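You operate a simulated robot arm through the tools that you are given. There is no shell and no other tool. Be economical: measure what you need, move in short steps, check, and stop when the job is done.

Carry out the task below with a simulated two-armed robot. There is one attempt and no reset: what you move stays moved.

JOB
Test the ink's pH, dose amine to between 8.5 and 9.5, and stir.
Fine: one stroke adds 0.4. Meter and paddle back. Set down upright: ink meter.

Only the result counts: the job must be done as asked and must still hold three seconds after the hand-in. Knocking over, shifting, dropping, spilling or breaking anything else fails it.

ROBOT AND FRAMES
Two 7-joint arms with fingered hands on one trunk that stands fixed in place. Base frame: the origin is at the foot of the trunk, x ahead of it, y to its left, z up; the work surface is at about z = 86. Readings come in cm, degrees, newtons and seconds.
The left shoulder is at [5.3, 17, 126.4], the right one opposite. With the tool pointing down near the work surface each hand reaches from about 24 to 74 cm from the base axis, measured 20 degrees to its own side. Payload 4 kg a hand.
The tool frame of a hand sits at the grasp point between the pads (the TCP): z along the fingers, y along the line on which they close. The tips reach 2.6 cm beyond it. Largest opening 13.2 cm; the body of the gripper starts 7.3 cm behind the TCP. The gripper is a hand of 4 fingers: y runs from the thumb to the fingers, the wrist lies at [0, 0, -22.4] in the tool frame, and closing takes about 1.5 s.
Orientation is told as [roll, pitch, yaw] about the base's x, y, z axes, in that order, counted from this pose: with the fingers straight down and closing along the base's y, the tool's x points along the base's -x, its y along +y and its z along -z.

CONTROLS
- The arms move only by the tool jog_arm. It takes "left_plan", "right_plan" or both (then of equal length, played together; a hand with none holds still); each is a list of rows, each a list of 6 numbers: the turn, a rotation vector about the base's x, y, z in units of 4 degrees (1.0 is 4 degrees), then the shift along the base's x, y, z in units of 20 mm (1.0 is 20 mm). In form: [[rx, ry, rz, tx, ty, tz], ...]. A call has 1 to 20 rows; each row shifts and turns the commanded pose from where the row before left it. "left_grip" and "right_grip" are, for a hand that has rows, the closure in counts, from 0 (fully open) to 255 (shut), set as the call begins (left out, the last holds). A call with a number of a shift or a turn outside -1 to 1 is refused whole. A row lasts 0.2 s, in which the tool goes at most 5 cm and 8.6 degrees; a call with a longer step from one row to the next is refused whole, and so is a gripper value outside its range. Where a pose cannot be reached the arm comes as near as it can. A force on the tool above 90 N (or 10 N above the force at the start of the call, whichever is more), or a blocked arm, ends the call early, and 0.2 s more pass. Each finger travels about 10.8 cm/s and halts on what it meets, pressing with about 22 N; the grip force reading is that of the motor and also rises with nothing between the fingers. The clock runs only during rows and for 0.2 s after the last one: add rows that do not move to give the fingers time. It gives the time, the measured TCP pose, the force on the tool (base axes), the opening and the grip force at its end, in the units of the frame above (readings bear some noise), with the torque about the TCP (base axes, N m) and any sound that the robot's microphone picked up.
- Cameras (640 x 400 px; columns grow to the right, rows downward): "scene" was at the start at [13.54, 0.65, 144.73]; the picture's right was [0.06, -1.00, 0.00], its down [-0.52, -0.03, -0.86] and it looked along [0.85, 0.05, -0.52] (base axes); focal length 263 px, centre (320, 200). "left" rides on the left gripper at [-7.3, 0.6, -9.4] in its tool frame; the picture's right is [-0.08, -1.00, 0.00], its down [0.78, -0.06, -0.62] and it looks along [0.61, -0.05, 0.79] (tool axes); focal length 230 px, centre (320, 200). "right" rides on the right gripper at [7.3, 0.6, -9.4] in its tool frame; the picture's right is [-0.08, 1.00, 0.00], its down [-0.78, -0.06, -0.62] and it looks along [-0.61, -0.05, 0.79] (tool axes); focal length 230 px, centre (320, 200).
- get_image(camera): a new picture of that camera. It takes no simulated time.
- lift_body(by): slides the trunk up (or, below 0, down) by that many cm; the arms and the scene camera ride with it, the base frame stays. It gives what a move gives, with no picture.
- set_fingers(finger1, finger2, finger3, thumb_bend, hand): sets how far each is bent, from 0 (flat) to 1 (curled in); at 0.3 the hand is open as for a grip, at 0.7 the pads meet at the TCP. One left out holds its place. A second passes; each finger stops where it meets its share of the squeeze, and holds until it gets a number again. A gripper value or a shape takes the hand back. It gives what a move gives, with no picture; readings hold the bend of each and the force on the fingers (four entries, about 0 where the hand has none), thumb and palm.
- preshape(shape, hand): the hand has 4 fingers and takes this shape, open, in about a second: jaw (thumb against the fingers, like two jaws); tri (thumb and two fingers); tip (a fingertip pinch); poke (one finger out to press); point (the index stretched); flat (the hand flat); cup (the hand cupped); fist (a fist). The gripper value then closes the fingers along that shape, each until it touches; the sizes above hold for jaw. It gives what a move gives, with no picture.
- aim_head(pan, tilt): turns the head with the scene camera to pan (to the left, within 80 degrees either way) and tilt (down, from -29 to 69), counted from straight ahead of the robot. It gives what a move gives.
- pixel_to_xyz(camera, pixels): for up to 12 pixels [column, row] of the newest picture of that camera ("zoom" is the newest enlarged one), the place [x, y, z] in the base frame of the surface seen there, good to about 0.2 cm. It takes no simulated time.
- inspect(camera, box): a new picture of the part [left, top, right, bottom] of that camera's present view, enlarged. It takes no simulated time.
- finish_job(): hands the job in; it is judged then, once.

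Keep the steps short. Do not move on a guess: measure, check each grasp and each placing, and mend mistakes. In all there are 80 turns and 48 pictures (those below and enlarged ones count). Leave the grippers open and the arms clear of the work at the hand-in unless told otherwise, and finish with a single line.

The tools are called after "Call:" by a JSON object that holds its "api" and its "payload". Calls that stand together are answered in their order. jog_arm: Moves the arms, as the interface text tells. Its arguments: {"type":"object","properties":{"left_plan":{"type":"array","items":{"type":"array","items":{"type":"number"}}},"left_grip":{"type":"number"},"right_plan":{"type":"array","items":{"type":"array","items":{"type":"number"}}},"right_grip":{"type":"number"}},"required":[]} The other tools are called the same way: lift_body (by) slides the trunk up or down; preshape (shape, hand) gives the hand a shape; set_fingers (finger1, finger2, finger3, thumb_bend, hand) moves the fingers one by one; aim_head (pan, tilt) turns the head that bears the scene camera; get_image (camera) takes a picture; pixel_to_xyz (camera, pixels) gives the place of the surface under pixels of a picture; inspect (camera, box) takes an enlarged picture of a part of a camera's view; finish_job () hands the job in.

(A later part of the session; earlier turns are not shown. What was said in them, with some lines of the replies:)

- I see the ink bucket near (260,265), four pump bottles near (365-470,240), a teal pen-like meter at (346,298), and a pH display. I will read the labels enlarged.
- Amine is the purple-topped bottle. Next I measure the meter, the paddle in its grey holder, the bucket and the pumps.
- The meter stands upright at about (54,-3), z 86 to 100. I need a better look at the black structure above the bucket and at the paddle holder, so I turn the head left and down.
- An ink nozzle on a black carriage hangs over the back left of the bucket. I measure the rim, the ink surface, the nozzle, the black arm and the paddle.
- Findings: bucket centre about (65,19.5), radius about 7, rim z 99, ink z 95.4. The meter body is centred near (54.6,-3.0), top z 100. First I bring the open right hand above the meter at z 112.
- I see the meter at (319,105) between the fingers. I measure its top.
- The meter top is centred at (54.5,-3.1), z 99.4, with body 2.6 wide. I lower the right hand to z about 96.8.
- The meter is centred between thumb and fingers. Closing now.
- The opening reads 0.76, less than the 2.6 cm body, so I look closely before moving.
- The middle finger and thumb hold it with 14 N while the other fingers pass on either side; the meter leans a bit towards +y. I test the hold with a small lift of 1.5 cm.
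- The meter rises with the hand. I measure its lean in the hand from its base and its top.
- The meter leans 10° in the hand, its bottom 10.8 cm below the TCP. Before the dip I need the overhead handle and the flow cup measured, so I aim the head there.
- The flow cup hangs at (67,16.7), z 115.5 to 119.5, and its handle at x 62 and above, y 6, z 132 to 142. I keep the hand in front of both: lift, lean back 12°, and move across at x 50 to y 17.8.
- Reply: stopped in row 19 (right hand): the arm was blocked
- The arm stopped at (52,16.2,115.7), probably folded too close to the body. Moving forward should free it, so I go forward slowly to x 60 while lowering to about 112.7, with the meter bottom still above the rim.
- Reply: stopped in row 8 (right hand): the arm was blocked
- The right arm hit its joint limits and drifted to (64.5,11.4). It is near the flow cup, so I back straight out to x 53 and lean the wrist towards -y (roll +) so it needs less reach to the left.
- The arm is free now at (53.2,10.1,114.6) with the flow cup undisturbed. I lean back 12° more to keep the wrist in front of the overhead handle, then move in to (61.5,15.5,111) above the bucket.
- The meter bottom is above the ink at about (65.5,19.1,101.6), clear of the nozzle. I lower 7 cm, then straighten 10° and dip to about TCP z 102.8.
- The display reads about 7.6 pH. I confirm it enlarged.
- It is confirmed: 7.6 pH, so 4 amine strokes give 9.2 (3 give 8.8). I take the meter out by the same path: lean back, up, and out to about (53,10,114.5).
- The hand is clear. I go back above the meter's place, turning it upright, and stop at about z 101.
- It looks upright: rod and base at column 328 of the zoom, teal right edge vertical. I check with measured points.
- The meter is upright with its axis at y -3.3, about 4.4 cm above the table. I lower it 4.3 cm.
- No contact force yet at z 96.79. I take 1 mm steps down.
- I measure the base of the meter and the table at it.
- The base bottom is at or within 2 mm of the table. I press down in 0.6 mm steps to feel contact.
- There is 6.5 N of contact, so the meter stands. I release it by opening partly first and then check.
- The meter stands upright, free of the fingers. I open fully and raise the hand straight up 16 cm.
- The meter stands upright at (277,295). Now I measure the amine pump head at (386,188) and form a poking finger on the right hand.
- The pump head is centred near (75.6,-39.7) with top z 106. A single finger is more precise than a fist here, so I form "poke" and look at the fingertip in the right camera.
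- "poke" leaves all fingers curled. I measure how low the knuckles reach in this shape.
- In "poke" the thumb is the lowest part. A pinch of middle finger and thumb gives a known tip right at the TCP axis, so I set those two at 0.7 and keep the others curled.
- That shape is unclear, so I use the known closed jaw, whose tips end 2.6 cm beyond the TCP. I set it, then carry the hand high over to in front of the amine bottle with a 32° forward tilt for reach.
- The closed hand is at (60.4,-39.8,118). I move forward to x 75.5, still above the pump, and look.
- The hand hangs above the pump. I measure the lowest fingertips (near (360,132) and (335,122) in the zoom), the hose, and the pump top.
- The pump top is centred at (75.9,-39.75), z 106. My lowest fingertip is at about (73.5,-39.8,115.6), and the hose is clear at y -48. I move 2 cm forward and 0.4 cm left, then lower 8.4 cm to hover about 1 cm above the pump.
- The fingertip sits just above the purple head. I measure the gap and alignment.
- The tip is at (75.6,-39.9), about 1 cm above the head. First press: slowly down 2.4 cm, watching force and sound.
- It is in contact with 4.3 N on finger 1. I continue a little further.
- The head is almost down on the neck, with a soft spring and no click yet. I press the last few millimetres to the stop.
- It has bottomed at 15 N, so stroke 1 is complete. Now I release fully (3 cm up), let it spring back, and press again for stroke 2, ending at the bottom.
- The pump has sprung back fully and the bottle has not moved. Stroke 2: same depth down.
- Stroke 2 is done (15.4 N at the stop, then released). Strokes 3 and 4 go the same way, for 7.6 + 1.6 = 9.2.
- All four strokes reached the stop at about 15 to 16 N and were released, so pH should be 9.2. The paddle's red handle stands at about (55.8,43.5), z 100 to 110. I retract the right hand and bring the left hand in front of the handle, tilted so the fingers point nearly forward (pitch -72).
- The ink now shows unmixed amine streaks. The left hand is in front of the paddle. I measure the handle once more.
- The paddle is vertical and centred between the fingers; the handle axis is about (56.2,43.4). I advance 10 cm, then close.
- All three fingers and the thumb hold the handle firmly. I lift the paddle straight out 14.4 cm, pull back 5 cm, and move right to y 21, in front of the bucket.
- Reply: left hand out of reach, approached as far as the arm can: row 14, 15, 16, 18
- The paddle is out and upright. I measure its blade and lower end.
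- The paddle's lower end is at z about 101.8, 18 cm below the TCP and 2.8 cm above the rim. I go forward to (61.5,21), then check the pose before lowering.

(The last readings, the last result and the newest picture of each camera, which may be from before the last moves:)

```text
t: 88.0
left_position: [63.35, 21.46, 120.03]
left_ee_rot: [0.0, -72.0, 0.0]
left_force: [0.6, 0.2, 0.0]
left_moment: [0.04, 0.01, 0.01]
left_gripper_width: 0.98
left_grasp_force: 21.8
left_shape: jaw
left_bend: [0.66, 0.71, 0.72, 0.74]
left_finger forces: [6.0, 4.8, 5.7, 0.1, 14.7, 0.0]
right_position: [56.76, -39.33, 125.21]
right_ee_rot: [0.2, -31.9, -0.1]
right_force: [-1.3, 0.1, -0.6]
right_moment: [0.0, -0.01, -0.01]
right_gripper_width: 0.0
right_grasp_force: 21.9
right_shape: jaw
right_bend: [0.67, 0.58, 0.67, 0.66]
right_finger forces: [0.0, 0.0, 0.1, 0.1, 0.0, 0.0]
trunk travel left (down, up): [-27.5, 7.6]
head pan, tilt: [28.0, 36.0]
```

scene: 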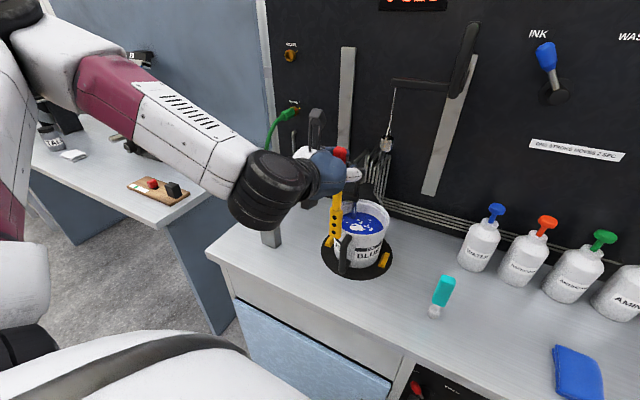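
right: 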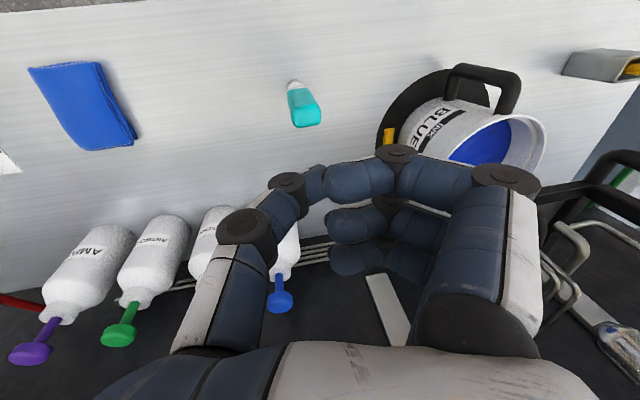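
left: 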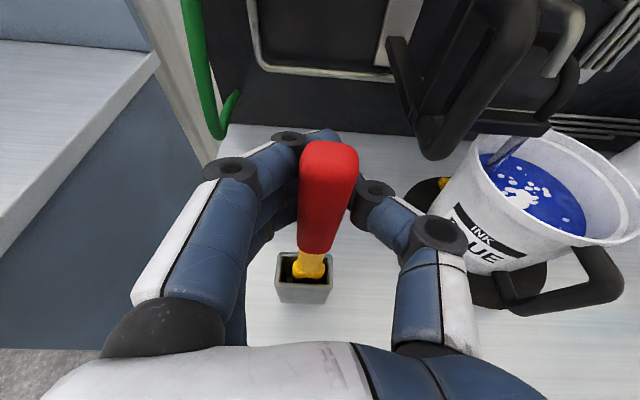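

It is now at (63.35,21.5,120). I shift back to (62.3,20.6) and lower 11.3 cm into the ink.

Call:
{"api": "jog_arm", "payload": {"left_plan": [[0, 0, 0, -0.5, -0.4, 0], [0, 0, 0, 0, 0, -0.57], [0, 0, 0, 0, 0, -0.57], [0, 0, 0, 0, 0, -0.57], [0, 0, 0, 0, 0, -0.57], [0, 0, 0, 0, 0, -0.57], [0, 0, 0, 0, 0, -0.57], [0, 0, 0, 0, 0, -0.57], [0, 0, 0, 0, 0, -0.57], [0, 0, 0, 0, 0, -0.57], [0, 0, 0, 0, 0, -0.5], [0, 0, 0, 0, 0, 0]]}}

Call:
{"api": "inspect", "payload": {"camera": "scene", "box": [260, 80, 440, 280]}}

```text
t: 90.7
left_position: [62.27, 20.69, 108.64]
left_ee_rot: [0.0, -72.0, 0.0]
left_force: [0.6, -0.3, -1.1]
left_moment: [-0.01, 0.03, -0.01]
left_gripper_width: 0.96
left_grasp_force: 21.7
left_shape: jaw
left_bend: [0.66, 0.71, 0.72, 0.74]
left_finger forces: [6.2, 4.9, 5.6, 0.0, 14.4, 0.1]
right_position: [56.75, -39.42, 125.18]
right_ee_rot: [0.1, -31.9, -0.1]
right_force: [0.5, 0.5, -0.5]
right_moment: [0.0, -0.01, -0.02]
right_gripper_width: 0.0
right_grasp_force: 22.1
right_shape: jaw
right_bend: [0.67, 0.58, 0.67, 0.66]
right_finger forces: [0.0, 0.1, 0.1, 0.0, 0.1, 0.1]
trunk travel left (down, up): [-27.5, 7.6]
head pan, tilt: [28.0, 36.0]
```

```text
2.00 times, centred on (350, 180) of scene
```

zoom: 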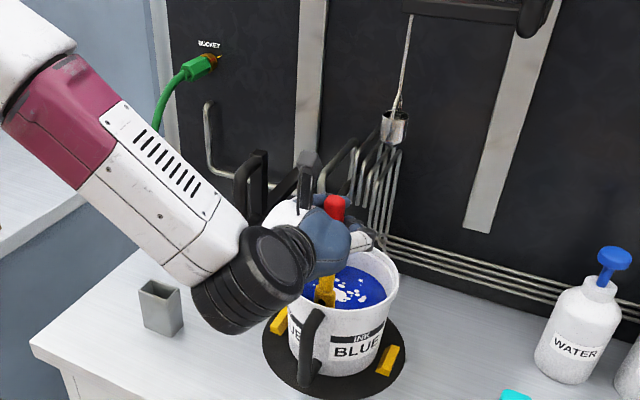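

The paddle is in the ink, with nothing touched. Now I stir in circles of 1.5 cm radius, two turns first.

Call:
{"api": "jog_arm", "payload": {"left_plan": [[0, 0, 0, 0.53, -0.22, 0], [0, 0, 0, 0.22, -0.53, 0], [0, 0, 0, -0.22, -0.53, 0], [0, 0, 0, -0.53, -0.22, 0], [0, 0, 0, -0.53, 0.22, 0], [0, 0, 0, -0.22, 0.53, 0], [0, 0, 0, 0.22, 0.53, 0], [0, 0, 0, 0.53, 0.22, 0], [0, 0, 0, 0.53, -0.22, 0], [0, 0, 0, 0.22, -0.53, 0], [0, 0, 0, -0.22, -0.53, 0], [0, 0, 0, -0.53, -0.22, 0], [0, 0, 0, -0.53, 0.22, 0], [0, 0, 0, -0.22, 0.53, 0], [0, 0, 0, 0.22, 0.53, 0], [0, 0, 0, 0.53, 0.22, 0]]}}

Call:
{"api": "jog_arm", "payload": {"left_plan": [[0, 0, 0, 0.63, -0.26, 0], [0, 0, 0, 0.26, -0.63, 0], [0, 0, 0, -0.26, -0.63, 0], [0, 0, 0, -0.63, -0.26, 0], [0, 0, 0, -0.53, 0.26, 0], [0, 0, 0, -0.22, 0.63, 0], [0, 0, 0, 0.22, 0.63, 0], [0, 0, 0, 0.53, 0.26, 0], [0, 0, 0, 0.63, -0.26, 0], [0, 0, 0, 0.26, -0.63, 0], [0, 0, 0, -0.26, -0.63, 0], [0, 0, 0, -0.63, -0.26, 0], [0, 0, 0, -0.53, 0.26, 0], [0, 0, 0, -0.22, 0.63, 0], [0, 0, 0, 0.22, 0.63, 0], [0, 0, 0, 0.53, 0.26, 0], [0, 0, 0, 0, 0, 0]]}}

```text
t: 94.0
left_position: [62.41, 20.71, 108.66]
left_ee_rot: [0.1, -72.0, 0.0]
left_force: [-0.1, -0.5, 0.6]
left_moment: [0.0, 0.01, -0.03]
left_gripper_width: 0.48
left_grasp_force: 22.3
left_shape: jaw
left_bend: [0.68, 0.71, 0.74, 0.73]
left_finger forces: [0.0, 0.0, 0.1, 0.0, 0.1, 0.0]
right_position: [56.82, -39.44, 125.17]
right_ee_rot: [0.0, -31.8, -0.1]
right_force: [-0.3, -0.4, 0.6]
right_moment: [0.01, 0.01, 0.0]
right_gripper_width: 0.0
right_grasp_force: 22.2
right_shape: jaw
right_bend: [0.67, 0.58, 0.67, 0.66]
right_finger forces: [0.0, 0.1, 0.0, 0.0, 0.0, 0.0]
trunk travel left (down, up): [-27.5, 7.6]
head pan, tilt: [28.0, 36.0]
```

```text
t: 97.7
left_position: [62.51, 20.7, 108.72]
left_ee_rot: [0.1, -72.0, 0.0]
left_force: [-0.2, 0.2, 0.4]
left_moment: [-0.03, 0.03, 0.0]
left_gripper_width: 0.5
left_grasp_force: 22.3
left_shape: jaw
left_bend: [0.68, 0.71, 0.74, 0.73]
left_finger forces: [0.1, 0.1, 0.0, 0.0, 0.1, 0.0]
right_position: [56.76, -39.43, 125.14]
right_ee_rot: [0.1, -31.9, -0.1]
right_force: [0.4, -0.5, -0.5]
right_moment: [-0.03, 0.02, 0.0]
right_gripper_width: 0.02
right_grasp_force: 22.0
right_shape: jaw
right_bend: [0.67, 0.58, 0.67, 0.66]
right_finger forces: [0.0, 0.1, 0.0, 0.1, 0.1, 0.1]
trunk travel left (down, up): [-27.5, 7.6]
head pan, tilt: [28.0, 36.0]
```

The finger forces have gone to zero with an opening of 0.5, so the paddle seems to have slipped out of the grip. I look with the left camera before doing anything else.

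Call:
{"api": "get_image", "payload": {"camera": "left"}}

```text
1 pictures are left
```

left: 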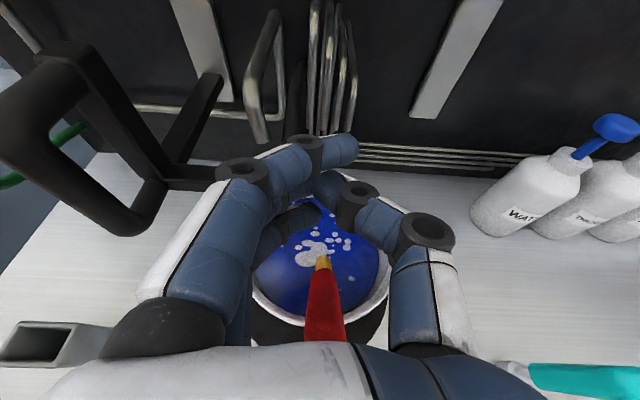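

The paddle leans back out of the bucket inside the hand, red handle towards the palm. I measure its position on this picture.

Call:
{"api": "pixel_to_xyz", "payload": {"camera": "left", "pixels": [[323, 258], [323, 268], [324, 280], [325, 300], [325, 320], [325, 338], [308, 335], [342, 335], [313, 300], [335, 300], [275, 300], [375, 305]]}}

```text
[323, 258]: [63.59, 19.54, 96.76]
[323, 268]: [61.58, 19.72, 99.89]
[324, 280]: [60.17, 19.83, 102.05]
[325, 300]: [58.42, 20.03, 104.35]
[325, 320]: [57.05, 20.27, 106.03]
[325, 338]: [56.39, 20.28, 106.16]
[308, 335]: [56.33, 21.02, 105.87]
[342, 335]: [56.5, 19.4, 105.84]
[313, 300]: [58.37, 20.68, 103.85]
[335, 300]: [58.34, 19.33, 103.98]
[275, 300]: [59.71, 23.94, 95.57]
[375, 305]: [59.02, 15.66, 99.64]
```

The paddle leans about 36° back, foot on the bucket floor, handle running from about (61,20,99.5) to (55.8,20.3,106.5). I open the hand, back off 6.2 cm and come down 4.5 cm so the handle lies between thumb and fingers, to regrip it.

Call:
{"api": "jog_arm", "payload": {"left_plan": [[0, 0, 0, 0, 0, 0], [0, 0, 0, 0, 0, 0], [0, 0, 0, 0, 0, 0], [0, 0, 0, 0, 0, 0], [0, 0, 0, 0, 0, 0], [0, 0, 0, 0, 0, 0], [0, 0, 0, 0, 0, 0], [0, 0, 0, -0.2, -0.05, 0], [0, 0, 0, -0.4, -0.05, 0], [0, 0, 0, -0.5, -0.05, 0], [0, 0, 0, -0.5, -0.05, 0], [0, 0, 0, -0.5, -0.05, 0], [0, 0, 0, -0.5, 0, 0], [0, 0, 0, -0.5, 0, 0], [0, 0, 0, 0, 0, 0]], "left_grip": 0}}

```text
t: 100.8
left_position: [56.18, 20.29, 108.67]
left_ee_rot: [0.0, -72.0, 0.0]
left_force: [0.0, -0.4, 0.0]
left_moment: [0.01, 0.01, -0.02]
left_gripper_width: 13.18
left_grasp_force: 0.0
left_shape: jaw
left_bend: [0.3, 0.3, 0.3, 0.3]
left_finger forces: [0.0, 0.0, 0.0, 0.0, 0.0, 0.1]
right_position: [56.91, -39.36, 125.21]
right_ee_rot: [0.1, -31.9, -0.1]
right_force: [-1.1, 0.3, -0.9]
right_moment: [-0.01, 0.0, 0.01]
right_gripper_width: 0.0
right_grasp_force: 22.3
right_shape: jaw
right_bend: [0.67, 0.58, 0.67, 0.66]
right_finger forces: [0.0, 0.0, 0.0, 0.1, 0.0, 0.1]
trunk travel left (down, up): [-27.5, 7.6]
head pan, tilt: [28.0, 36.0]
```

Now I lower 4.5 cm with the hand open, watching for contact.

Call:
{"api": "jog_arm", "payload": {"left_plan": [[0, 0, 0, 0, 0, -0.28], [0, 0, 0, 0, 0, -0.28], [0, 0, 0, 0, 0, -0.28], [0, 0, 0, 0, 0, -0.28], [0, 0, 0, 0, 0, -0.28], [0, 0, 0, 0, 0, -0.28], [0, 0, 0, 0, 0, -0.28], [0, 0, 0, 0, 0, -0.28], [0, 0, 0, 0, 0, 0]]}}

```text
t: 102.8
left_position: [56.08, 20.12, 104.29]
left_ee_rot: [0.0, -71.9, -0.1]
left_force: [1.1, 0.6, 0.5]
left_moment: [-0.04, 0.02, -0.06]
left_gripper_width: 13.2
left_grasp_force: 0.0
left_shape: jaw
left_bend: [0.3, 0.3, 0.3, 0.3]
left_finger forces: [0.1, 0.0, 0.0, 0.0, 0.1, 0.0]
right_position: [56.72, -39.54, 125.2]
right_ee_rot: [0.2, -31.9, 0.0]
right_force: [0.3, -0.7, 0.1]
right_moment: [0.03, -0.01, 0.0]
right_gripper_width: 0.0
right_grasp_force: 21.9
right_shape: jaw
right_bend: [0.67, 0.58, 0.67, 0.66]
right_finger forces: [0.0, 0.0, 0.0, 0.0, 0.0, 0.1]
trunk travel left (down, up): [-27.5, 7.6]
head pan, tilt: [28.0, 36.0]
```

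No contact on the way down. I close and read the finger forces.

Call:
{"api": "jog_arm", "payload": {"left_plan": [[0, 0, 0, 0, 0, 0], [0, 0, 0, 0, 0, 0], [0, 0, 0, 0, 0, 0], [0, 0, 0, 0, 0, 0], [0, 0, 0, 0, 0, 0], [0, 0, 0, 0, 0, 0], [0, 0, 0, 0, 0, 0], [0, 0, 0, 0, 0, 0]], "left_grip": 255}}

```text
t: 104.7
left_position: [56.25, 20.17, 104.28]
left_ee_rot: [0.0, -72.1, -0.1]
left_force: [-0.6, 0.6, -0.2]
left_moment: [-0.02, 0.08, -0.02]
left_gripper_width: 0.99
left_grasp_force: 22.6
left_shape: jaw
left_bend: [0.67, 0.73, 0.71, 0.7]
left_finger forces: [4.7, 6.7, 7.0, 0.0, 18.7, 0.0]
right_position: [56.78, -39.43, 125.13]
right_ee_rot: [0.1, -31.8, -0.1]
right_force: [0.7, 0.5, -0.8]
right_moment: [0.0, -0.01, 0.0]
right_gripper_width: 0.0
right_grasp_force: 22.0
right_shape: jaw
right_bend: [0.67, 0.58, 0.67, 0.66]
right_finger forces: [0.0, 0.1, 0.0, 0.0, 0.1, 0.0]
trunk travel left (down, up): [-27.5, 7.6]
head pan, tilt: [28.0, 36.0]
```

All three fingers and the thumb are on the handle again (18.7 N). I lift 1.2 cm off the floor and stir with slow side-to-side strokes, which this grip resists best.

Call:
{"api": "jog_arm", "payload": {"left_plan": [[0, 0, 0, 0, 0, 0.2], [0, 0, 0, 0, 0, 0.2], [0, 0, 0, 0, 0, 0.2], [0, 0, 0, 0, -0.25, 0], [0, 0, 0, 0, -0.25, 0], [0, 0, 0, 0, -0.25, 0], [0, 0, 0, 0, 0.25, 0], [0, 0, 0, 0, 0.25, 0], [0, 0, 0, 0, 0.25, 0], [0, 0, 0, 0, 0.25, 0]]}}

```text
t: 106.8
left_position: [56.21, 20.75, 105.32]
left_ee_rot: [0.0, -72.0, 0.1]
left_force: [-0.7, -0.1, -0.4]
left_moment: [0.0, 0.05, 0.03]
left_gripper_width: 0.98
left_grasp_force: 22.5
left_shape: jaw
left_bend: [0.67, 0.73, 0.71, 0.7]
left_finger forces: [4.5, 7.4, 7.5, 0.0, 19.5, 0.1]
right_position: [56.77, -39.32, 125.21]
right_ee_rot: [0.1, -31.8, -0.1]
right_force: [0.4, 0.4, 0.4]
right_moment: [0.02, -0.04, 0.01]
right_gripper_width: 0.0
right_grasp_force: 22.1
right_shape: jaw
right_bend: [0.67, 0.58, 0.67, 0.66]
right_finger forces: [0.0, 0.0, 0.0, 0.0, 0.1, 0.1]
trunk travel left (down, up): [-27.5, 7.6]
head pan, tilt: [28.0, 36.0]
```

The grip is steady. I turn the paddle 20° more upright about its foot, slowly, then pull it 1.6 cm towards the bucket middle.

Call:
{"api": "jog_arm", "payload": {"left_plan": [[0, 0.5, 0, 0.27, -0.03, 0.2], [0, 0.5, 0, 0.28, -0.03, 0.19], [0, 0.5, 0, 0.28, -0.03, 0.18], [0, 0.5, 0, 0.29, -0.03, 0.17], [0, 0.5, 0, 0.3, -0.03, 0.16], [0, 0.5, 0, 0.3, -0.03, 0.15], [0, 0.5, 0, 0.31, -0.03, 0.14], [0, 0.5, 0, 0.31, -0.03, 0.13], [0, 0.5, 0, 0.32, -0.03, 0.12], [0, 0.5, 0, 0.32, -0.03, 0.11], [0, 0, 0, -0.2, 0, 0], [0, 0, 0, -0.2, 0, 0], [0, 0, 0, -0.2, 0, 0], [0, 0, 0, -0.2, 0, 0]]}}

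```text
t: 109.8
left_position: [60.5, 20.01, 108.45]
left_ee_rot: [0.1, -51.9, 0.0]
left_force: [-0.1, 0.4, -0.6]
left_moment: [0.01, 0.01, -0.03]
left_gripper_width: 0.95
left_grasp_force: 21.9
left_shape: jaw
left_bend: [0.67, 0.73, 0.71, 0.7]
left_finger forces: [4.0, 7.8, 7.2, 0.0, 19.0, 0.0]
right_position: [56.81, -39.45, 125.16]
right_ee_rot: [0.2, -31.9, 0.0]
right_force: [0.3, -0.6, -0.6]
right_moment: [0.01, 0.0, -0.02]
right_gripper_width: 0.0
right_grasp_force: 22.5
right_shape: jaw
right_bend: [0.67, 0.58, 0.67, 0.66]
right_finger forces: [0.1, 0.1, 0.0, 0.0, 0.0, 0.1]
trunk travel left (down, up): [-27.5, 7.6]
head pan, tilt: [28.0, 36.0]
```

The grip is still 19 N. Now slow circles of 1.4 cm radius in the ink: one turn, then check.

Call:
{"api": "jog_arm", "payload": {"left_plan": [[0, 0, 0, 0.35, -0.09, 0], [0, 0, 0, 0.25, -0.25, 0], [0, 0, 0, 0.09, -0.35, 0], [0, 0, 0, -0.09, -0.35, 0], [0, 0, 0, -0.25, -0.25, 0], [0, 0, 0, -0.35, -0.09, 0], [0, 0, 0, -0.35, 0.09, 0], [0, 0, 0, -0.25, 0.25, 0], [0, 0, 0, -0.09, 0.35, 0], [0, 0, 0, 0.09, 0.35, 0], [0, 0, 0, 0.25, 0.25, 0], [0, 0, 0, 0.35, 0.09, 0]]}}

```text
t: 112.5
left_position: [60.54, 20.01, 108.34]
left_ee_rot: [0.0, -52.0, 0.1]
left_force: [-0.1, 0.3, -0.6]
left_moment: [-0.04, 0.02, -0.01]
left_gripper_width: 0.94
left_grasp_force: 22.0
left_shape: jaw
left_bend: [0.67, 0.73, 0.71, 0.7]
left_finger forces: [4.1, 7.8, 7.2, 0.1, 19.2, 0.0]
right_position: [56.86, -39.43, 125.1]
right_ee_rot: [0.1, -31.9, -0.1]
right_force: [-0.5, 0.4, 0.7]
right_moment: [0.02, 0.02, 0.0]
right_gripper_width: 0.0
right_grasp_force: 22.3
right_shape: jaw
right_bend: [0.67, 0.58, 0.67, 0.66]
right_finger forces: [0.0, 0.1, 0.0, 0.1, 0.0, 0.0]
trunk travel left (down, up): [-27.5, 7.6]
head pan, tilt: [28.0, 36.0]
```

It is steady. I stir on: four more turns in two calls, a bit faster.

Call:
{"api": "jog_arm", "payload": {"left_plan": [[0, 0, 0, 0.48, -0.2, 0], [0, 0, 0, 0.2, -0.48, 0], [0, 0, 0, -0.2, -0.48, 0], [0, 0, 0, -0.48, -0.2, 0], [0, 0, 0, -0.48, 0.2, 0], [0, 0, 0, -0.2, 0.48, 0], [0, 0, 0, 0.2, 0.48, 0], [0, 0, 0, 0.48, 0.2, 0], [0, 0, 0, 0.48, -0.2, 0], [0, 0, 0, 0.2, -0.48, 0], [0, 0, 0, -0.2, -0.48, 0], [0, 0, 0, -0.48, -0.2, 0], [0, 0, 0, -0.48, 0.2, 0], [0, 0, 0, -0.2, 0.48, 0], [0, 0, 0, 0.2, 0.48, 0], [0, 0, 0, 0.48, 0.2, 0]]}}

Call:
{"api": "jog_arm", "payload": {"left_plan": [[0, 0, 0, 0.48, -0.2, 0], [0, 0, 0, 0.2, -0.48, 0], [0, 0, 0, -0.2, -0.48, 0], [0, 0, 0, -0.48, -0.2, 0], [0, 0, 0, -0.48, 0.2, 0], [0, 0, 0, -0.2, 0.48, 0], [0, 0, 0, 0.2, 0.48, 0], [0, 0, 0, 0.48, 0.2, 0], [0, 0, 0, 0.48, -0.2, 0], [0, 0, 0, 0.2, -0.48, 0], [0, 0, 0, -0.2, -0.48, 0], [0, 0, 0, -0.48, -0.2, 0], [0, 0, 0, -0.48, 0.2, 0], [0, 0, 0, -0.2, 0.48, 0], [0, 0, 0, 0.2, 0.48, 0], [0, 0, 0, 0.48, 0.2, 0]]}}

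Call:
{"api": "jog_arm", "payload": {"left_plan": [[0, 0, 0, 0.48, -0.2, 0], [0, 0, 0, 0.2, -0.48, 0], [0, 0, 0, -0.2, -0.48, 0], [0, 0, 0, -0.48, -0.2, 0], [0, 0, 0, -0.48, 0.2, 0], [0, 0, 0, -0.2, 0.48, 0], [0, 0, 0, 0.2, 0.48, 0], [0, 0, 0, 0.48, 0.2, 0], [0, 0, 0, 0.48, -0.2, 0], [0, 0, 0, 0.2, -0.48, 0], [0, 0, 0, -0.2, -0.48, 0], [0, 0, 0, -0.48, -0.2, 0], [0, 0, 0, -0.48, 0.2, 0], [0, 0, 0, -0.2, 0.48, 0], [0, 0, 0, 0.2, 0.48, 0], [0, 0, 0, 0.48, 0.2, 0], [0, 0, 0, 0, 0, 0]]}}

```text
t: 115.8
left_position: [60.56, 20.03, 108.43]
left_ee_rot: [-0.1, -51.9, -0.1]
left_force: [-0.6, -0.4, -0.7]
left_moment: [-0.02, 0.06, -0.01]
left_gripper_width: 0.94
left_grasp_force: 22.0
left_shape: jaw
left_bend: [0.67, 0.73, 0.71, 0.7]
left_finger forces: [3.8, 8.3, 7.4, 0.1, 19.1, 0.0]
right_position: [56.85, -39.45, 125.15]
right_ee_rot: [0.0, -31.9, -0.1]
right_force: [-0.5, -0.1, -0.2]
right_moment: [0.03, -0.01, 0.0]
right_gripper_width: 0.0
right_grasp_force: 22.2
right_shape: jaw
right_bend: [0.67, 0.58, 0.67, 0.66]
right_finger forces: [0.0, 0.0, 0.0, 0.0, 0.0, 0.0]
trunk travel left (down, up): [-27.5, 7.6]
head pan, tilt: [28.0, 36.0]
```

```text
t: 119.2
left_position: [60.6, 20.22, 108.36]
left_ee_rot: [-0.1, -52.1, 0.1]
left_force: [0.4, 0.0, -1.9]
left_moment: [0.02, 0.01, -0.01]
left_gripper_width: 0.95
left_grasp_force: 21.8
left_shape: jaw
left_bend: [0.67, 0.73, 0.71, 0.7]
left_finger forces: [3.5, 8.6, 7.2, 0.1, 19.0, 0.0]
right_position: [56.94, -39.43, 125.16]
right_ee_rot: [0.1, -31.9, -0.1]
right_force: [0.5, 0.0, -0.6]
right_moment: [-0.01, -0.01, 0.01]
right_gripper_width: 0.0
right_grasp_force: 22.0
right_shape: jaw
right_bend: [0.67, 0.58, 0.67, 0.66]
right_finger forces: [0.1, 0.1, 0.0, 0.0, 0.0, 0.0]
trunk travel left (down, up): [-27.5, 7.6]
head pan, tilt: [28.0, 36.0]
```

```text
t: 122.8
left_position: [60.56, 20.15, 108.56]
left_ee_rot: [-0.1, -52.0, 0.1]
left_force: [-0.1, 0.1, -0.6]
left_moment: [0.02, 0.02, -0.01]
left_gripper_width: 0.94
left_grasp_force: 22.4
left_shape: jaw
left_bend: [0.67, 0.73, 0.71, 0.7]
left_finger forces: [3.3, 8.7, 7.2, 0.0, 18.9, 0.0]
right_position: [56.94, -39.48, 125.17]
right_ee_rot: [0.1, -32.0, -0.1]
right_force: [0.4, 0.0, -0.7]
right_moment: [0.01, -0.01, 0.01]
right_gripper_width: 0.0
right_grasp_force: 21.7
right_shape: jaw
right_bend: [0.67, 0.58, 0.67, 0.66]
right_finger forces: [0.0, 0.0, 0.0, 0.0, 0.0, 0.0]
trunk travel left (down, up): [-27.5, 7.6]
head pan, tilt: [28.0, 36.0]
```

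About seven full turns are done and the grip has held. Now I lift the paddle straight out 14 cm, then back 7.4 cm.

Call:
{"api": "jog_arm", "payload": {"left_plan": [[0, 0, 0, 0, 0, 0.5], [0, 0, 0, 0, 0, 0.72], [0, 0, 0, 0, 0, 0.72], [0, 0, 0, 0, 0, 0.72], [0, 0, 0, 0, 0, 0.72], [0, 0, 0, 0, 0, 0.72], [0, 0, 0, 0, 0, 0.72], [0, 0, 0, 0, 0, 0.72], [0, 0, 0, 0, 0, 0.72], [0, 0, 0, 0, 0, 0.72], [0, 0, 0, 0, 0, 0], [0, 0, 0, -0.5, 0, 0], [0, 0, 0, -0.5, 0, 0], [0, 0, 0, -0.5, 0, 0], [0, 0, 0, -0.5, 0, 0], [0, 0, 0, -0.5, 0, 0], [0, 0, 0, -0.5, 0, 0], [0, 0, 0, -0.5, 0, 0], [0, 0, 0, -0.2, 0, 0], [0, 0, 0, 0, 0, 0]]}}

```text
t: 127.0
left_position: [53.11, 20.15, 122.42]
left_ee_rot: [0.0, -52.0, 0.0]
left_force: [-0.4, -0.2, -0.2]
left_moment: [0.0, 0.0, 0.01]
left_gripper_width: 0.92
left_grasp_force: 22.1
left_shape: jaw
left_bend: [0.67, 0.73, 0.7, 0.7]
left_finger forces: [3.1, 9.1, 7.2, 0.0, 18.8, 0.0]
right_position: [56.85, -39.31, 125.24]
right_ee_rot: [0.1, -32.0, -0.1]
right_force: [0.0, 0.3, 0.0]
right_moment: [0.04, -0.02, 0.0]
right_gripper_width: 0.01
right_grasp_force: 22.2
right_shape: jaw
right_bend: [0.67, 0.58, 0.67, 0.66]
right_finger forces: [0.0, 0.1, 0.0, 0.0, 0.1, 0.1]
trunk travel left (down, up): [-27.5, 7.6]
head pan, tilt: [28.0, 36.0]
```

The paddle is clear of the bucket. I turn it upright by 19° and carry it left to y 43.4 in front of its holder, still high.

Call:
{"api": "jog_arm", "payload": {"left_plan": [[0, 0.95, 0, 0, 0, 0], [0, 0.95, 0, 0, 0, 0], [0, 0.95, 0, 0, 0, 0], [0, 0.95, 0, 0, 0, 0], [0, 0.95, 0, 0, 0, 0], [0, 0, 0, 0, 0.97, 0], [0, 0, 0, 0, 0.97, 0], [0, 0, 0, 0, 0.97, 0], [0, 0, 0, 0, 0.97, 0], [0, 0, 0, 0, 0.97, 0], [0, 0, 0, 0, 0.97, 0], [0, 0, 0, 0, 0.97, 0], [0, 0, 0, 0, 0.97, 0], [0, 0, 0, 0, 0.97, 0], [0, 0, 0, 0, 0.97, 0], [0, 0, 0, 0, 0.97, 0], [0, 0, 0, 0, 0.97, 0], [0, 0, 0, 0, 0, 0]]}}

Call:
{"api": "aim_head", "payload": {"pan": 34, "tilt": 36}}

```text
t: 130.8
left_position: [53.1, 43.28, 122.42]
left_ee_rot: [0.0, -33.0, -0.1]
left_force: [-0.4, -1.1, -0.8]
left_moment: [0.04, 0.02, 0.01]
left_gripper_width: 0.92
left_grasp_force: 21.9
left_shape: jaw
left_bend: [0.68, 0.73, 0.7, 0.7]
left_finger forces: [2.2, 9.2, 7.3, 0.0, 18.5, 0.0]
right_position: [56.78, -39.37, 125.09]
right_ee_rot: [0.2, -31.9, -0.1]
right_force: [0.6, -0.5, 0.5]
right_moment: [-0.01, 0.01, -0.02]
right_gripper_width: 0.0
right_grasp_force: 22.1
right_shape: jaw
right_bend: [0.67, 0.58, 0.67, 0.66]
right_finger forces: [0.0, 0.0, 0.0, 0.0, 0.1, 0.0]
trunk travel left (down, up): [-27.5, 7.6]
head pan, tilt: [28.0, 36.0]
```

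```text
t: 131.5
left_position: [53.13, 43.34, 122.44]
left_ee_rot: [-0.1, -33.0, 0.0]
left_force: [-0.9, 0.0, -0.6]
left_moment: [0.04, 0.0, -0.02]
left_gripper_width: 0.93
left_grasp_force: 22.4
left_shape: jaw
left_bend: [0.68, 0.73, 0.7, 0.7]
left_finger forces: [2.2, 9.2, 7.3, 0.0, 18.5, 0.0]
right_position: [56.72, -39.3, 125.16]
right_ee_rot: [0.2, -31.8, -0.2]
right_force: [0.5, -0.5, 0.5]
right_moment: [-0.03, 0.02, -0.01]
right_gripper_width: 0.0
right_grasp_force: 21.8
right_shape: jaw
right_bend: [0.67, 0.58, 0.67, 0.66]
right_finger forces: [0.0, 0.1, 0.0, 0.0, 0.1, 0.1]
trunk travel left (down, up): [-27.5, 7.6]
head pan, tilt: [34.0, 36.0]
```

I use the last picture here: an enlarged view with the paddle, the holder and the bucket's ink together.

Call:
{"api": "inspect", "payload": {"camera": "scene", "box": [230, 120, 430, 260]}}

```text
2.86 times, centred on (330, 190) of scene
```

zoom: 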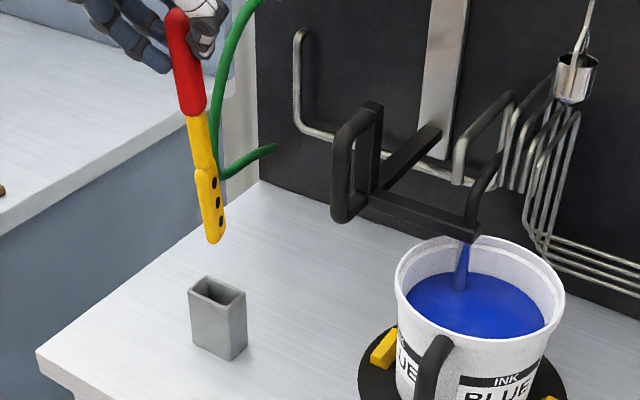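

The ink is now evenly blue, so it is mixed. The whole paddle and the holder mouth are visible. I measure both.

Call:
{"api": "pixel_to_xyz", "payload": {"camera": "zoom", "pixels": [[178, 14], [185, 60], [193, 108], [200, 145], [208, 190], [213, 222], [216, 240], [203, 185], [214, 180], [204, 225], [222, 222]]}}

Call:
{"api": "pixel_to_xyz", "payload": {"camera": "zoom", "pixels": [[190, 289], [203, 277], [245, 290], [228, 306], [192, 292], [230, 309], [244, 294], [206, 280], [210, 300], [236, 302], [220, 284], [215, 292]]}}

```text
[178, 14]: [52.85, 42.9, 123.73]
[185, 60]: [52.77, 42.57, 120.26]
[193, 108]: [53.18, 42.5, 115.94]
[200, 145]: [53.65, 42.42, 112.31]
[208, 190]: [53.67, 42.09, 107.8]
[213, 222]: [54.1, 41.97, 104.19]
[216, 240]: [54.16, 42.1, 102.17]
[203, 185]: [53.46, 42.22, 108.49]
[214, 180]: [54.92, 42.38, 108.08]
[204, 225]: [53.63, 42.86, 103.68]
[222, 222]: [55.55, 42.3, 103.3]
```

```text
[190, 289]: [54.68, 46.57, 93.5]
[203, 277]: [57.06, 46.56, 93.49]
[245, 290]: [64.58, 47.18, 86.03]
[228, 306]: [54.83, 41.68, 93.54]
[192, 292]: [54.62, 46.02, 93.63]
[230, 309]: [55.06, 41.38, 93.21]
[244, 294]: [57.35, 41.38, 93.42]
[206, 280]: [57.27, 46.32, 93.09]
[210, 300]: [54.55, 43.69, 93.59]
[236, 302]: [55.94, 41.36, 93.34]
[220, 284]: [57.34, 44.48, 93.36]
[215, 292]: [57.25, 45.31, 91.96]
```

The holder mouth spans x 54.5 to 57.4, y 41.3 to 46.6. I sample the blade cross-section more finely to know its orientation.

Call:
{"api": "pixel_to_xyz", "payload": {"camera": "zoom", "pixels": [[201, 215], [203, 215], [206, 215], [209, 215], [212, 215], [215, 213], [218, 213], [221, 213], [224, 214], [226, 215]]}}

Call:
{"api": "pixel_to_xyz", "payload": {"camera": "zoom", "pixels": [[199, 195], [202, 195], [205, 195], [208, 195], [211, 195], [214, 193], [217, 193], [208, 232], [212, 238], [218, 238], [222, 232], [214, 243]]}}

Call:
{"api": "pixel_to_xyz", "payload": {"camera": "zoom", "pixels": [[177, 85], [182, 85], [189, 85], [196, 85], [202, 85], [190, 130], [197, 130], [206, 130], [195, 288], [205, 284], [222, 298], [238, 292]]}}

```text
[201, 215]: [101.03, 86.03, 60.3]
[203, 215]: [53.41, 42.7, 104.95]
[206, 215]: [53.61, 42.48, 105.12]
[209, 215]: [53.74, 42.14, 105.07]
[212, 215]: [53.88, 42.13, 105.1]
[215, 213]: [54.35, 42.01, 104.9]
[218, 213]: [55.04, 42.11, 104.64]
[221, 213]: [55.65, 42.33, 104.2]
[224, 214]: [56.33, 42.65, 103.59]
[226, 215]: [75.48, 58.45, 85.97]
```

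```text
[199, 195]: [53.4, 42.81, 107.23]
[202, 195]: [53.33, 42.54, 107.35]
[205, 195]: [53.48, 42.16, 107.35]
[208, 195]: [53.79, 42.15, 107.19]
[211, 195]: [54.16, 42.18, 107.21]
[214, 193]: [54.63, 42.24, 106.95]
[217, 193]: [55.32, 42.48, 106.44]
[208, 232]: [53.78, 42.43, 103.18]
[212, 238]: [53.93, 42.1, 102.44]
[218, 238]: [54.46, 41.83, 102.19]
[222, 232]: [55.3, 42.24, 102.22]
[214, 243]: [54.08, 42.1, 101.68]
```

```text
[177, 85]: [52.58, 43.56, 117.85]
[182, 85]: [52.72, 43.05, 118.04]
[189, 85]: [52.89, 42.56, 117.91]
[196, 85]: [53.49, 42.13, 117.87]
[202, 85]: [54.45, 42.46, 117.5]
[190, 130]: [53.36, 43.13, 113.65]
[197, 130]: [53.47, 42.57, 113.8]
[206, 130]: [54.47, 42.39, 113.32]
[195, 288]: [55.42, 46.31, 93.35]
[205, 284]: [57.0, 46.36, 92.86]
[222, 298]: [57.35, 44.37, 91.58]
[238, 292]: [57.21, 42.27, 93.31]
```

The blade is 2.7 by 0.8 cm and now lies almost along x, 12° off, so it has spun about 90° in the slip. The holder's long side is along y. The paddle also leans 6.5° in x and 1.7° in y. I straighten it, then turn the hand about z by +78° in all.

Call:
{"api": "jog_arm", "payload": {"left_plan": [[0.43, 0, 0, 0, 0, 0], [0, 0.8, 0, 0, 0, 0], [0, 0.8, 0, 0, 0, 0], [0, 0, 1, 0, 0, 0], [0, 0, 1, 0, 0, 0], [0, 0, 1, 0, 0, 0], [0, 0, 1, 0, 0, 0], [0, 0, 1, 0, 0, 0], [0, 0, 1, 0, 0, 0], [0, 0, 1, 0, 0, 0], [0, 0, 1, 0, 0, 0], [0, 0, 1, 0, 0, 0], [0, 0, 1, 0, 0, 0], [0, 0, 1, 0, 0, 0], [0, 0, 1, 0, 0, 0], [0, 0, 1, 0, 0, 0], [0, 0, 1, 0, 0, 0], [0, 0, 1, 0, 0, 0], [0, 0, 1, 0, 0, 0]]}}

```text
t: 135.5
left_position: [53.18, 43.31, 122.34]
left_ee_rot: [2.0, -26.5, 63.0]
left_force: [0.0, -0.7, -0.7]
left_moment: [-0.02, 0.0, 0.0]
left_gripper_width: 0.92
left_grasp_force: 21.6
left_shape: jaw
left_bend: [0.68, 0.73, 0.7, 0.7]
left_finger forces: [1.9, 9.2, 7.4, 0.0, 18.6, 0.0]
right_position: [56.96, -39.41, 125.19]
right_ee_rot: [0.0, -32.0, -0.1]
right_force: [0.4, -1.3, -0.3]
right_moment: [0.01, 0.03, -0.05]
right_gripper_width: 0.0
right_grasp_force: 21.9
right_shape: jaw
right_bend: [0.67, 0.58, 0.67, 0.66]
right_finger forces: [0.0, 0.0, 0.0, 0.0, 0.1, 0.1]
trunk travel left (down, up): [-27.5, 7.6]
head pan, tilt: [34.0, 36.0]
```

The turn went well. I finish the yaw, centre over the holder mouth at (55.95,43.95) and lower to just above it.

Call:
{"api": "jog_arm", "payload": {"left_plan": [[0, 0, 1, 0.2, 0.05, 0], [0, 0, 1, 0.2, 0.05, 0], [0, 0, 1, 0.2, 0.05, 0], [0, 0, 0.5, 0.2, 0.05, 0], [0, 0, 0, 0.2, 0.05, 0], [0, 0, 0, 0.2, 0.05, 0], [0, 0, 0, 0.18, 0.02, 0], [0, 0, 0, 0, 0, -0.6], [0, 0, 0, 0, 0, -0.6], [0, 0, 0, 0, 0, -0.6], [0, 0, 0, 0, 0, -0.6], [0, 0, 0, 0, 0, -0.6], [0, 0, 0, 0, 0, -0.4], [0, 0, 0, 0, 0, 0]]}}

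```text
t: 138.5
left_position: [55.82, 43.95, 115.51]
left_ee_rot: [1.9, -26.5, 77.0]
left_force: [-0.2, -0.1, -1.1]
left_moment: [-0.05, 0.0, 0.01]
left_gripper_width: 0.91
left_grasp_force: 21.6
left_shape: jaw
left_bend: [0.68, 0.73, 0.7, 0.71]
left_finger forces: [1.8, 9.3, 7.6, 0.0, 18.6, 0.0]
right_position: [56.91, -39.41, 125.1]
right_ee_rot: [0.2, -31.9, 0.0]
right_force: [-0.5, -0.4, 0.5]
right_moment: [0.01, 0.0, 0.0]
right_gripper_width: 0.0
right_grasp_force: 22.4
right_shape: jaw
right_bend: [0.67, 0.58, 0.67, 0.66]
right_finger forces: [0.0, 0.1, 0.1, 0.1, 0.0, 0.0]
trunk travel left (down, up): [-27.5, 7.6]
head pan, tilt: [34.0, 36.0]
```

The pose is as planned, with the foot at about z 94.7. I lower 1.8 cm slowly to feel whether it enters.

Call:
{"api": "jog_arm", "payload": {"left_plan": [[0, 0, 0, 0.02, 0, -0.1], [0, 0, 0, 0.02, 0, -0.1], [0, 0, 0, 0.01, 0, -0.1], [0, 0, 0, 0, 0, -0.1], [0, 0, 0, 0, 0, -0.1], [0, 0, 0, 0, 0, -0.1], [0, 0, 0, 0, 0, -0.1], [0, 0, 0, 0, 0, -0.1], [0, 0, 0, 0, 0, -0.1]]}}

```text
t: 140.5
left_position: [56.0, 43.92, 113.78]
left_ee_rot: [1.9, -26.6, 76.9]
left_force: [0.2, 0.0, 0.9]
left_moment: [-0.02, 0.02, 0.02]
left_gripper_width: 0.9
left_grasp_force: 22.1
left_shape: jaw
left_bend: [0.68, 0.73, 0.7, 0.71]
left_finger forces: [1.7, 9.2, 7.6, 0.0, 18.7, 0.0]
right_position: [56.75, -39.37, 125.13]
right_ee_rot: [0.1, -31.9, 0.0]
right_force: [-0.6, 0.3, 0.9]
right_moment: [-0.01, -0.02, 0.0]
right_gripper_width: 0.0
right_grasp_force: 21.5
right_shape: jaw
right_bend: [0.67, 0.58, 0.67, 0.66]
right_finger forces: [0.1, 0.1, 0.1, 0.0, 0.1, 0.0]
trunk travel left (down, up): [-27.5, 7.6]
head pan, tilt: [34.0, 36.0]
```

No contact. I continue 1.8 cm more.

Call:
{"api": "jog_arm", "payload": {"left_plan": [[0, 0, 0, 0, 0, -0.1], [0, 0, 0, 0, 0, -0.1], [0, 0, 0, 0, 0, -0.1], [0, 0, 0, 0, 0, -0.1], [0, 0, 0, 0, 0, -0.1], [0, 0, 0, 0, 0, -0.1], [0, 0, 0, 0, 0, -0.1], [0, 0, 0, 0, 0, -0.1], [0, 0, 0, 0, 0, -0.1]]}}

```text
t: 142.5
left_position: [56.07, 44.07, 111.86]
left_ee_rot: [1.9, -26.6, 77.0]
left_force: [-0.3, 0.2, -0.2]
left_moment: [-0.02, 0.03, 0.04]
left_gripper_width: 0.9
left_grasp_force: 22.5
left_shape: jaw
left_bend: [0.68, 0.73, 0.7, 0.71]
left_finger forces: [1.7, 9.3, 7.7, 0.1, 18.5, 0.0]
right_position: [56.8, -39.52, 125.26]
right_ee_rot: [0.1, -31.9, -0.1]
right_force: [0.1, 0.3, 0.1]
right_moment: [0.01, -0.01, -0.02]
right_gripper_width: 0.0
right_grasp_force: 22.3
right_shape: jaw
right_bend: [0.67, 0.58, 0.67, 0.66]
right_finger forces: [0.1, 0.0, 0.0, 0.0, 0.0, 0.0]
trunk travel left (down, up): [-27.5, 7.6]
head pan, tilt: [34.0, 36.0]
```

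The foot is below the mouth rim without contact, so it is inside. I lower 3.4 cm more.

Call:
{"api": "jog_arm", "payload": {"left_plan": [[0, 0, 0, 0, 0, -0.15], [0, 0, 0, 0, 0, -0.15], [0, 0, 0, 0, 0, -0.15], [0, 0, 0, 0, 0, -0.15], [0, 0, 0, 0, 0, -0.15], [0, 0, 0, 0, 0, -0.15], [0, 0, 0, 0, 0, -0.15], [0, 0, 0, 0, 0, -0.15], [0, 0, 0, 0, 0, -0.15], [0, 0, 0, 0, 0, -0.15], [0, 0, 0, 0, 0, -0.1], [0, 0, 0, 0, 0, -0.1]]}}

```text
t: 145.1
left_position: [55.92, 43.93, 108.64]
left_ee_rot: [1.9, -26.7, 77.0]
left_force: [0.2, 0.6, -0.4]
left_moment: [0.0, 0.05, 0.01]
left_gripper_width: 0.89
left_grasp_force: 21.9
left_shape: jaw
left_bend: [0.68, 0.73, 0.7, 0.71]
left_finger forces: [1.5, 9.2, 7.9, 0.1, 18.4, 0.0]
right_position: [56.83, -39.4, 125.26]
right_ee_rot: [0.1, -31.9, -0.1]
right_force: [0.3, 0.0, 0.3]
right_moment: [0.01, 0.0, -0.01]
right_gripper_width: 0.04
right_grasp_force: 21.9
right_shape: jaw
right_bend: [0.67, 0.58, 0.67, 0.66]
right_finger forces: [0.1, 0.0, 0.0, 0.1, 0.0, 0.0]
trunk travel left (down, up): [-27.5, 7.6]
head pan, tilt: [34.0, 36.0]
```

The foot is at about z 87.8. I go on in 1 mm steps to find the floor.

Call:
{"api": "jog_arm", "payload": {"left_plan": [[0, 0, 0, 0, 0, -0.05], [0, 0, 0, 0, 0, -0.05], [0, 0, 0, 0, 0, -0.05], [0, 0, 0, 0, 0, -0.05], [0, 0, 0, 0, 0, -0.05], [0, 0, 0, 0, 0, -0.05], [0, 0, 0, 0, 0, -0.05], [0, 0, 0, 0, 0, -0.05]]}}

```text
t: 146.9
left_position: [56.0, 44.04, 107.79]
left_ee_rot: [2.0, -26.6, 76.9]
left_force: [0.0, 0.4, 0.2]
left_moment: [-0.01, 0.02, -0.01]
left_gripper_width: 0.9
left_grasp_force: 22.1
left_shape: jaw
left_bend: [0.68, 0.73, 0.7, 0.71]
left_finger forces: [1.6, 9.1, 7.9, 0.0, 18.4, 0.1]
right_position: [56.76, -39.43, 125.19]
right_ee_rot: [0.0, -31.9, -0.2]
right_force: [-0.3, 0.4, 0.4]
right_moment: [0.0, 0.02, -0.01]
right_gripper_width: 0.0
right_grasp_force: 22.4
right_shape: jaw
right_bend: [0.67, 0.58, 0.67, 0.66]
right_finger forces: [0.1, 0.0, 0.1, 0.0, 0.0, 0.1]
trunk travel left (down, up): [-27.5, 7.6]
head pan, tilt: [34.0, 36.0]
```

The handle top is now back at its original height, about z 109.7, so the foot is within a few millimetres of the floor. I lower 4 mm more, then open the hand.

Call:
{"api": "jog_arm", "payload": {"left_plan": [[0, 0, 0, 0, 0, -0.05], [0, 0, 0, 0, 0, -0.05], [0, 0, 0, 0, 0, -0.05], [0, 0, 0, 0, 0, -0.05]]}}

Call:
{"api": "jog_arm", "payload": {"left_plan": [[0, 0, 0, 0, 0, 0], [0, 0, 0, 0, 0, 0], [0, 0, 0, 0, 0, 0], [0, 0, 0, 0, 0, 0], [0, 0, 0, 0, 0, 0], [0, 0, 0, 0, 0, 0], [0, 0, 0, 0, 0, 0], [0, 0, 0, 0, 0, 0]], "left_grip": 0}}

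```text
t: 147.9
left_position: [55.97, 43.87, 107.63]
left_ee_rot: [1.7, -26.7, 77.0]
left_force: [0.0, 0.2, 14.5]
left_moment: [0.03, 0.07, -0.01]
left_gripper_width: 0.95
left_grasp_force: 22.1
left_shape: jaw
left_bend: [0.68, 0.73, 0.7, 0.71]
left_finger forces: [2.1, 10.1, 9.5, 0.1, 21.5, 0.0]
right_position: [56.59, -39.52, 125.21]
right_ee_rot: [0.1, -31.9, -0.1]
right_force: [-0.1, -1.1, -0.8]
right_moment: [-0.04, -0.01, 0.02]
right_gripper_width: 0.0
right_grasp_force: 21.9
right_shape: jaw
right_bend: [0.67, 0.58, 0.67, 0.66]
right_finger forces: [0.1, 0.1, 0.0, 0.1, 0.0, 0.0]
trunk travel left (down, up): [-27.5, 7.6]
head pan, tilt: [34.0, 36.0]
```

```text
t: 149.7
left_position: [56.03, 43.93, 107.37]
left_ee_rot: [1.9, -26.6, 76.9]
left_force: [-0.2, -0.4, 0.3]
left_moment: [0.01, -0.02, 0.04]
left_gripper_width: 13.2
left_grasp_force: 0.1
left_shape: jaw
left_bend: [0.3, 0.3, 0.3, 0.3]
left_finger forces: [0.0, 0.0, 0.0, 0.0, 0.0, 0.0]
right_position: [56.73, -39.39, 125.11]
right_ee_rot: [0.1, -31.9, -0.1]
right_force: [-0.1, -0.5, -0.2]
right_moment: [-0.01, 0.01, -0.01]
right_gripper_width: 0.0
right_grasp_force: 21.9
right_shape: jaw
right_bend: [0.67, 0.58, 0.67, 0.66]
right_finger forces: [0.0, 0.0, 0.0, 0.0, 0.1, 0.0]
trunk travel left (down, up): [-27.5, 7.6]
head pan, tilt: [34.0, 36.0]
```

The floor was felt at 14.5 N and the hand opened cleanly. I withdraw the left hand along its own axis and then up, and open the right hand too.

Call:
{"api": "jog_arm", "payload": {"left_plan": [[0, 0, 0, -0.02, -0.1, 0.2], [0, 0, 0, -0.04, -0.18, 0.36], [0, 0, 0, -0.08, -0.35, 0.71], [0, 0, 0, -0.08, -0.35, 0.71], [0, 0, 0, -0.08, -0.35, 0.71], [0, 0, 0, -0.08, -0.35, 0.71], [0, 0, 0, -0.08, -0.35, 0.71], [0, 0, 0, -0.08, -0.35, 0.71], [0, 0, 0, -0.08, -0.35, 0.71], [0, 0, 0, -0.08, -0.35, 0.71], [0, 0, 0, -0.4, 0, 0.7], [0, 0, 0, -0.4, 0, 0.7], [0, 0, 0, -0.4, 0, 0.5], [0, 0, 0, -0.4, 0, 0]], "right_plan": [[0, 0, 0, 0, 0, 0], [0, 0, 0, 0, 0, 0], [0, 0, 0, 0, 0, 0], [0, 0, 0, 0, 0, 0], [0, 0, 0, 0, 0, 0], [0, 0, 0, 0, 0, 0], [0, 0, 0, 0, 0, 0], [0, 0, 0, 0, 0, 0], [0, 0, 0, 0, 0, 0], [0, 0, 0, 0, 0, 0], [0, 0, 0, 0, 0, 0], [0, 0, 0, 0, 0, 0], [0, 0, 0, 0, 0, 0], [0, 0, 0, 0, 0, 0]], "left_grip": 0, "right_grip": 0}}

```text
t: 152.7
left_position: [51.45, 37.95, 123.74]
left_ee_rot: [1.9, -26.7, 76.9]
left_force: [-0.1, 0.4, -0.1]
left_moment: [0.02, -0.01, -0.02]
left_gripper_width: 13.2
left_grasp_force: 0.1
left_shape: jaw
left_bend: [0.3, 0.3, 0.3, 0.3]
left_finger forces: [0.0, 0.1, 0.0, 0.1, 0.0, 0.0]
right_position: [56.87, -39.4, 125.21]
right_ee_rot: [0.1, -31.9, -0.2]
right_force: [-0.5, 0.7, 0.2]
right_moment: [0.03, -0.02, -0.01]
right_gripper_width: 13.21
right_grasp_force: 0.1
right_shape: jaw
right_bend: [0.3, 0.3, 0.3, 0.3]
right_finger forces: [0.0, 0.0, 0.0, 0.0, 0.1, 0.0]
trunk travel left (down, up): [-27.5, 7.6]
head pan, tilt: [34.0, 36.0]
```

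Both hands are open and clear, no contact was felt on the way out, the meter was seen standing upright, and the ink was seen evenly mixed. I hand the job in.

Call:
{"api": "finish_job", "payload": {}}

```text
The job is handed in.
```

Job handed in: the ink read pH 7.6 and got four full amine strokes (about 9.2 by calculation; I did not re-test). It was stirred until evenly blue. The meter stands upright in its place, and the paddle, which slipped once while stirring and was regripped, is back in its holder, checked by touch because I had no pictures left.
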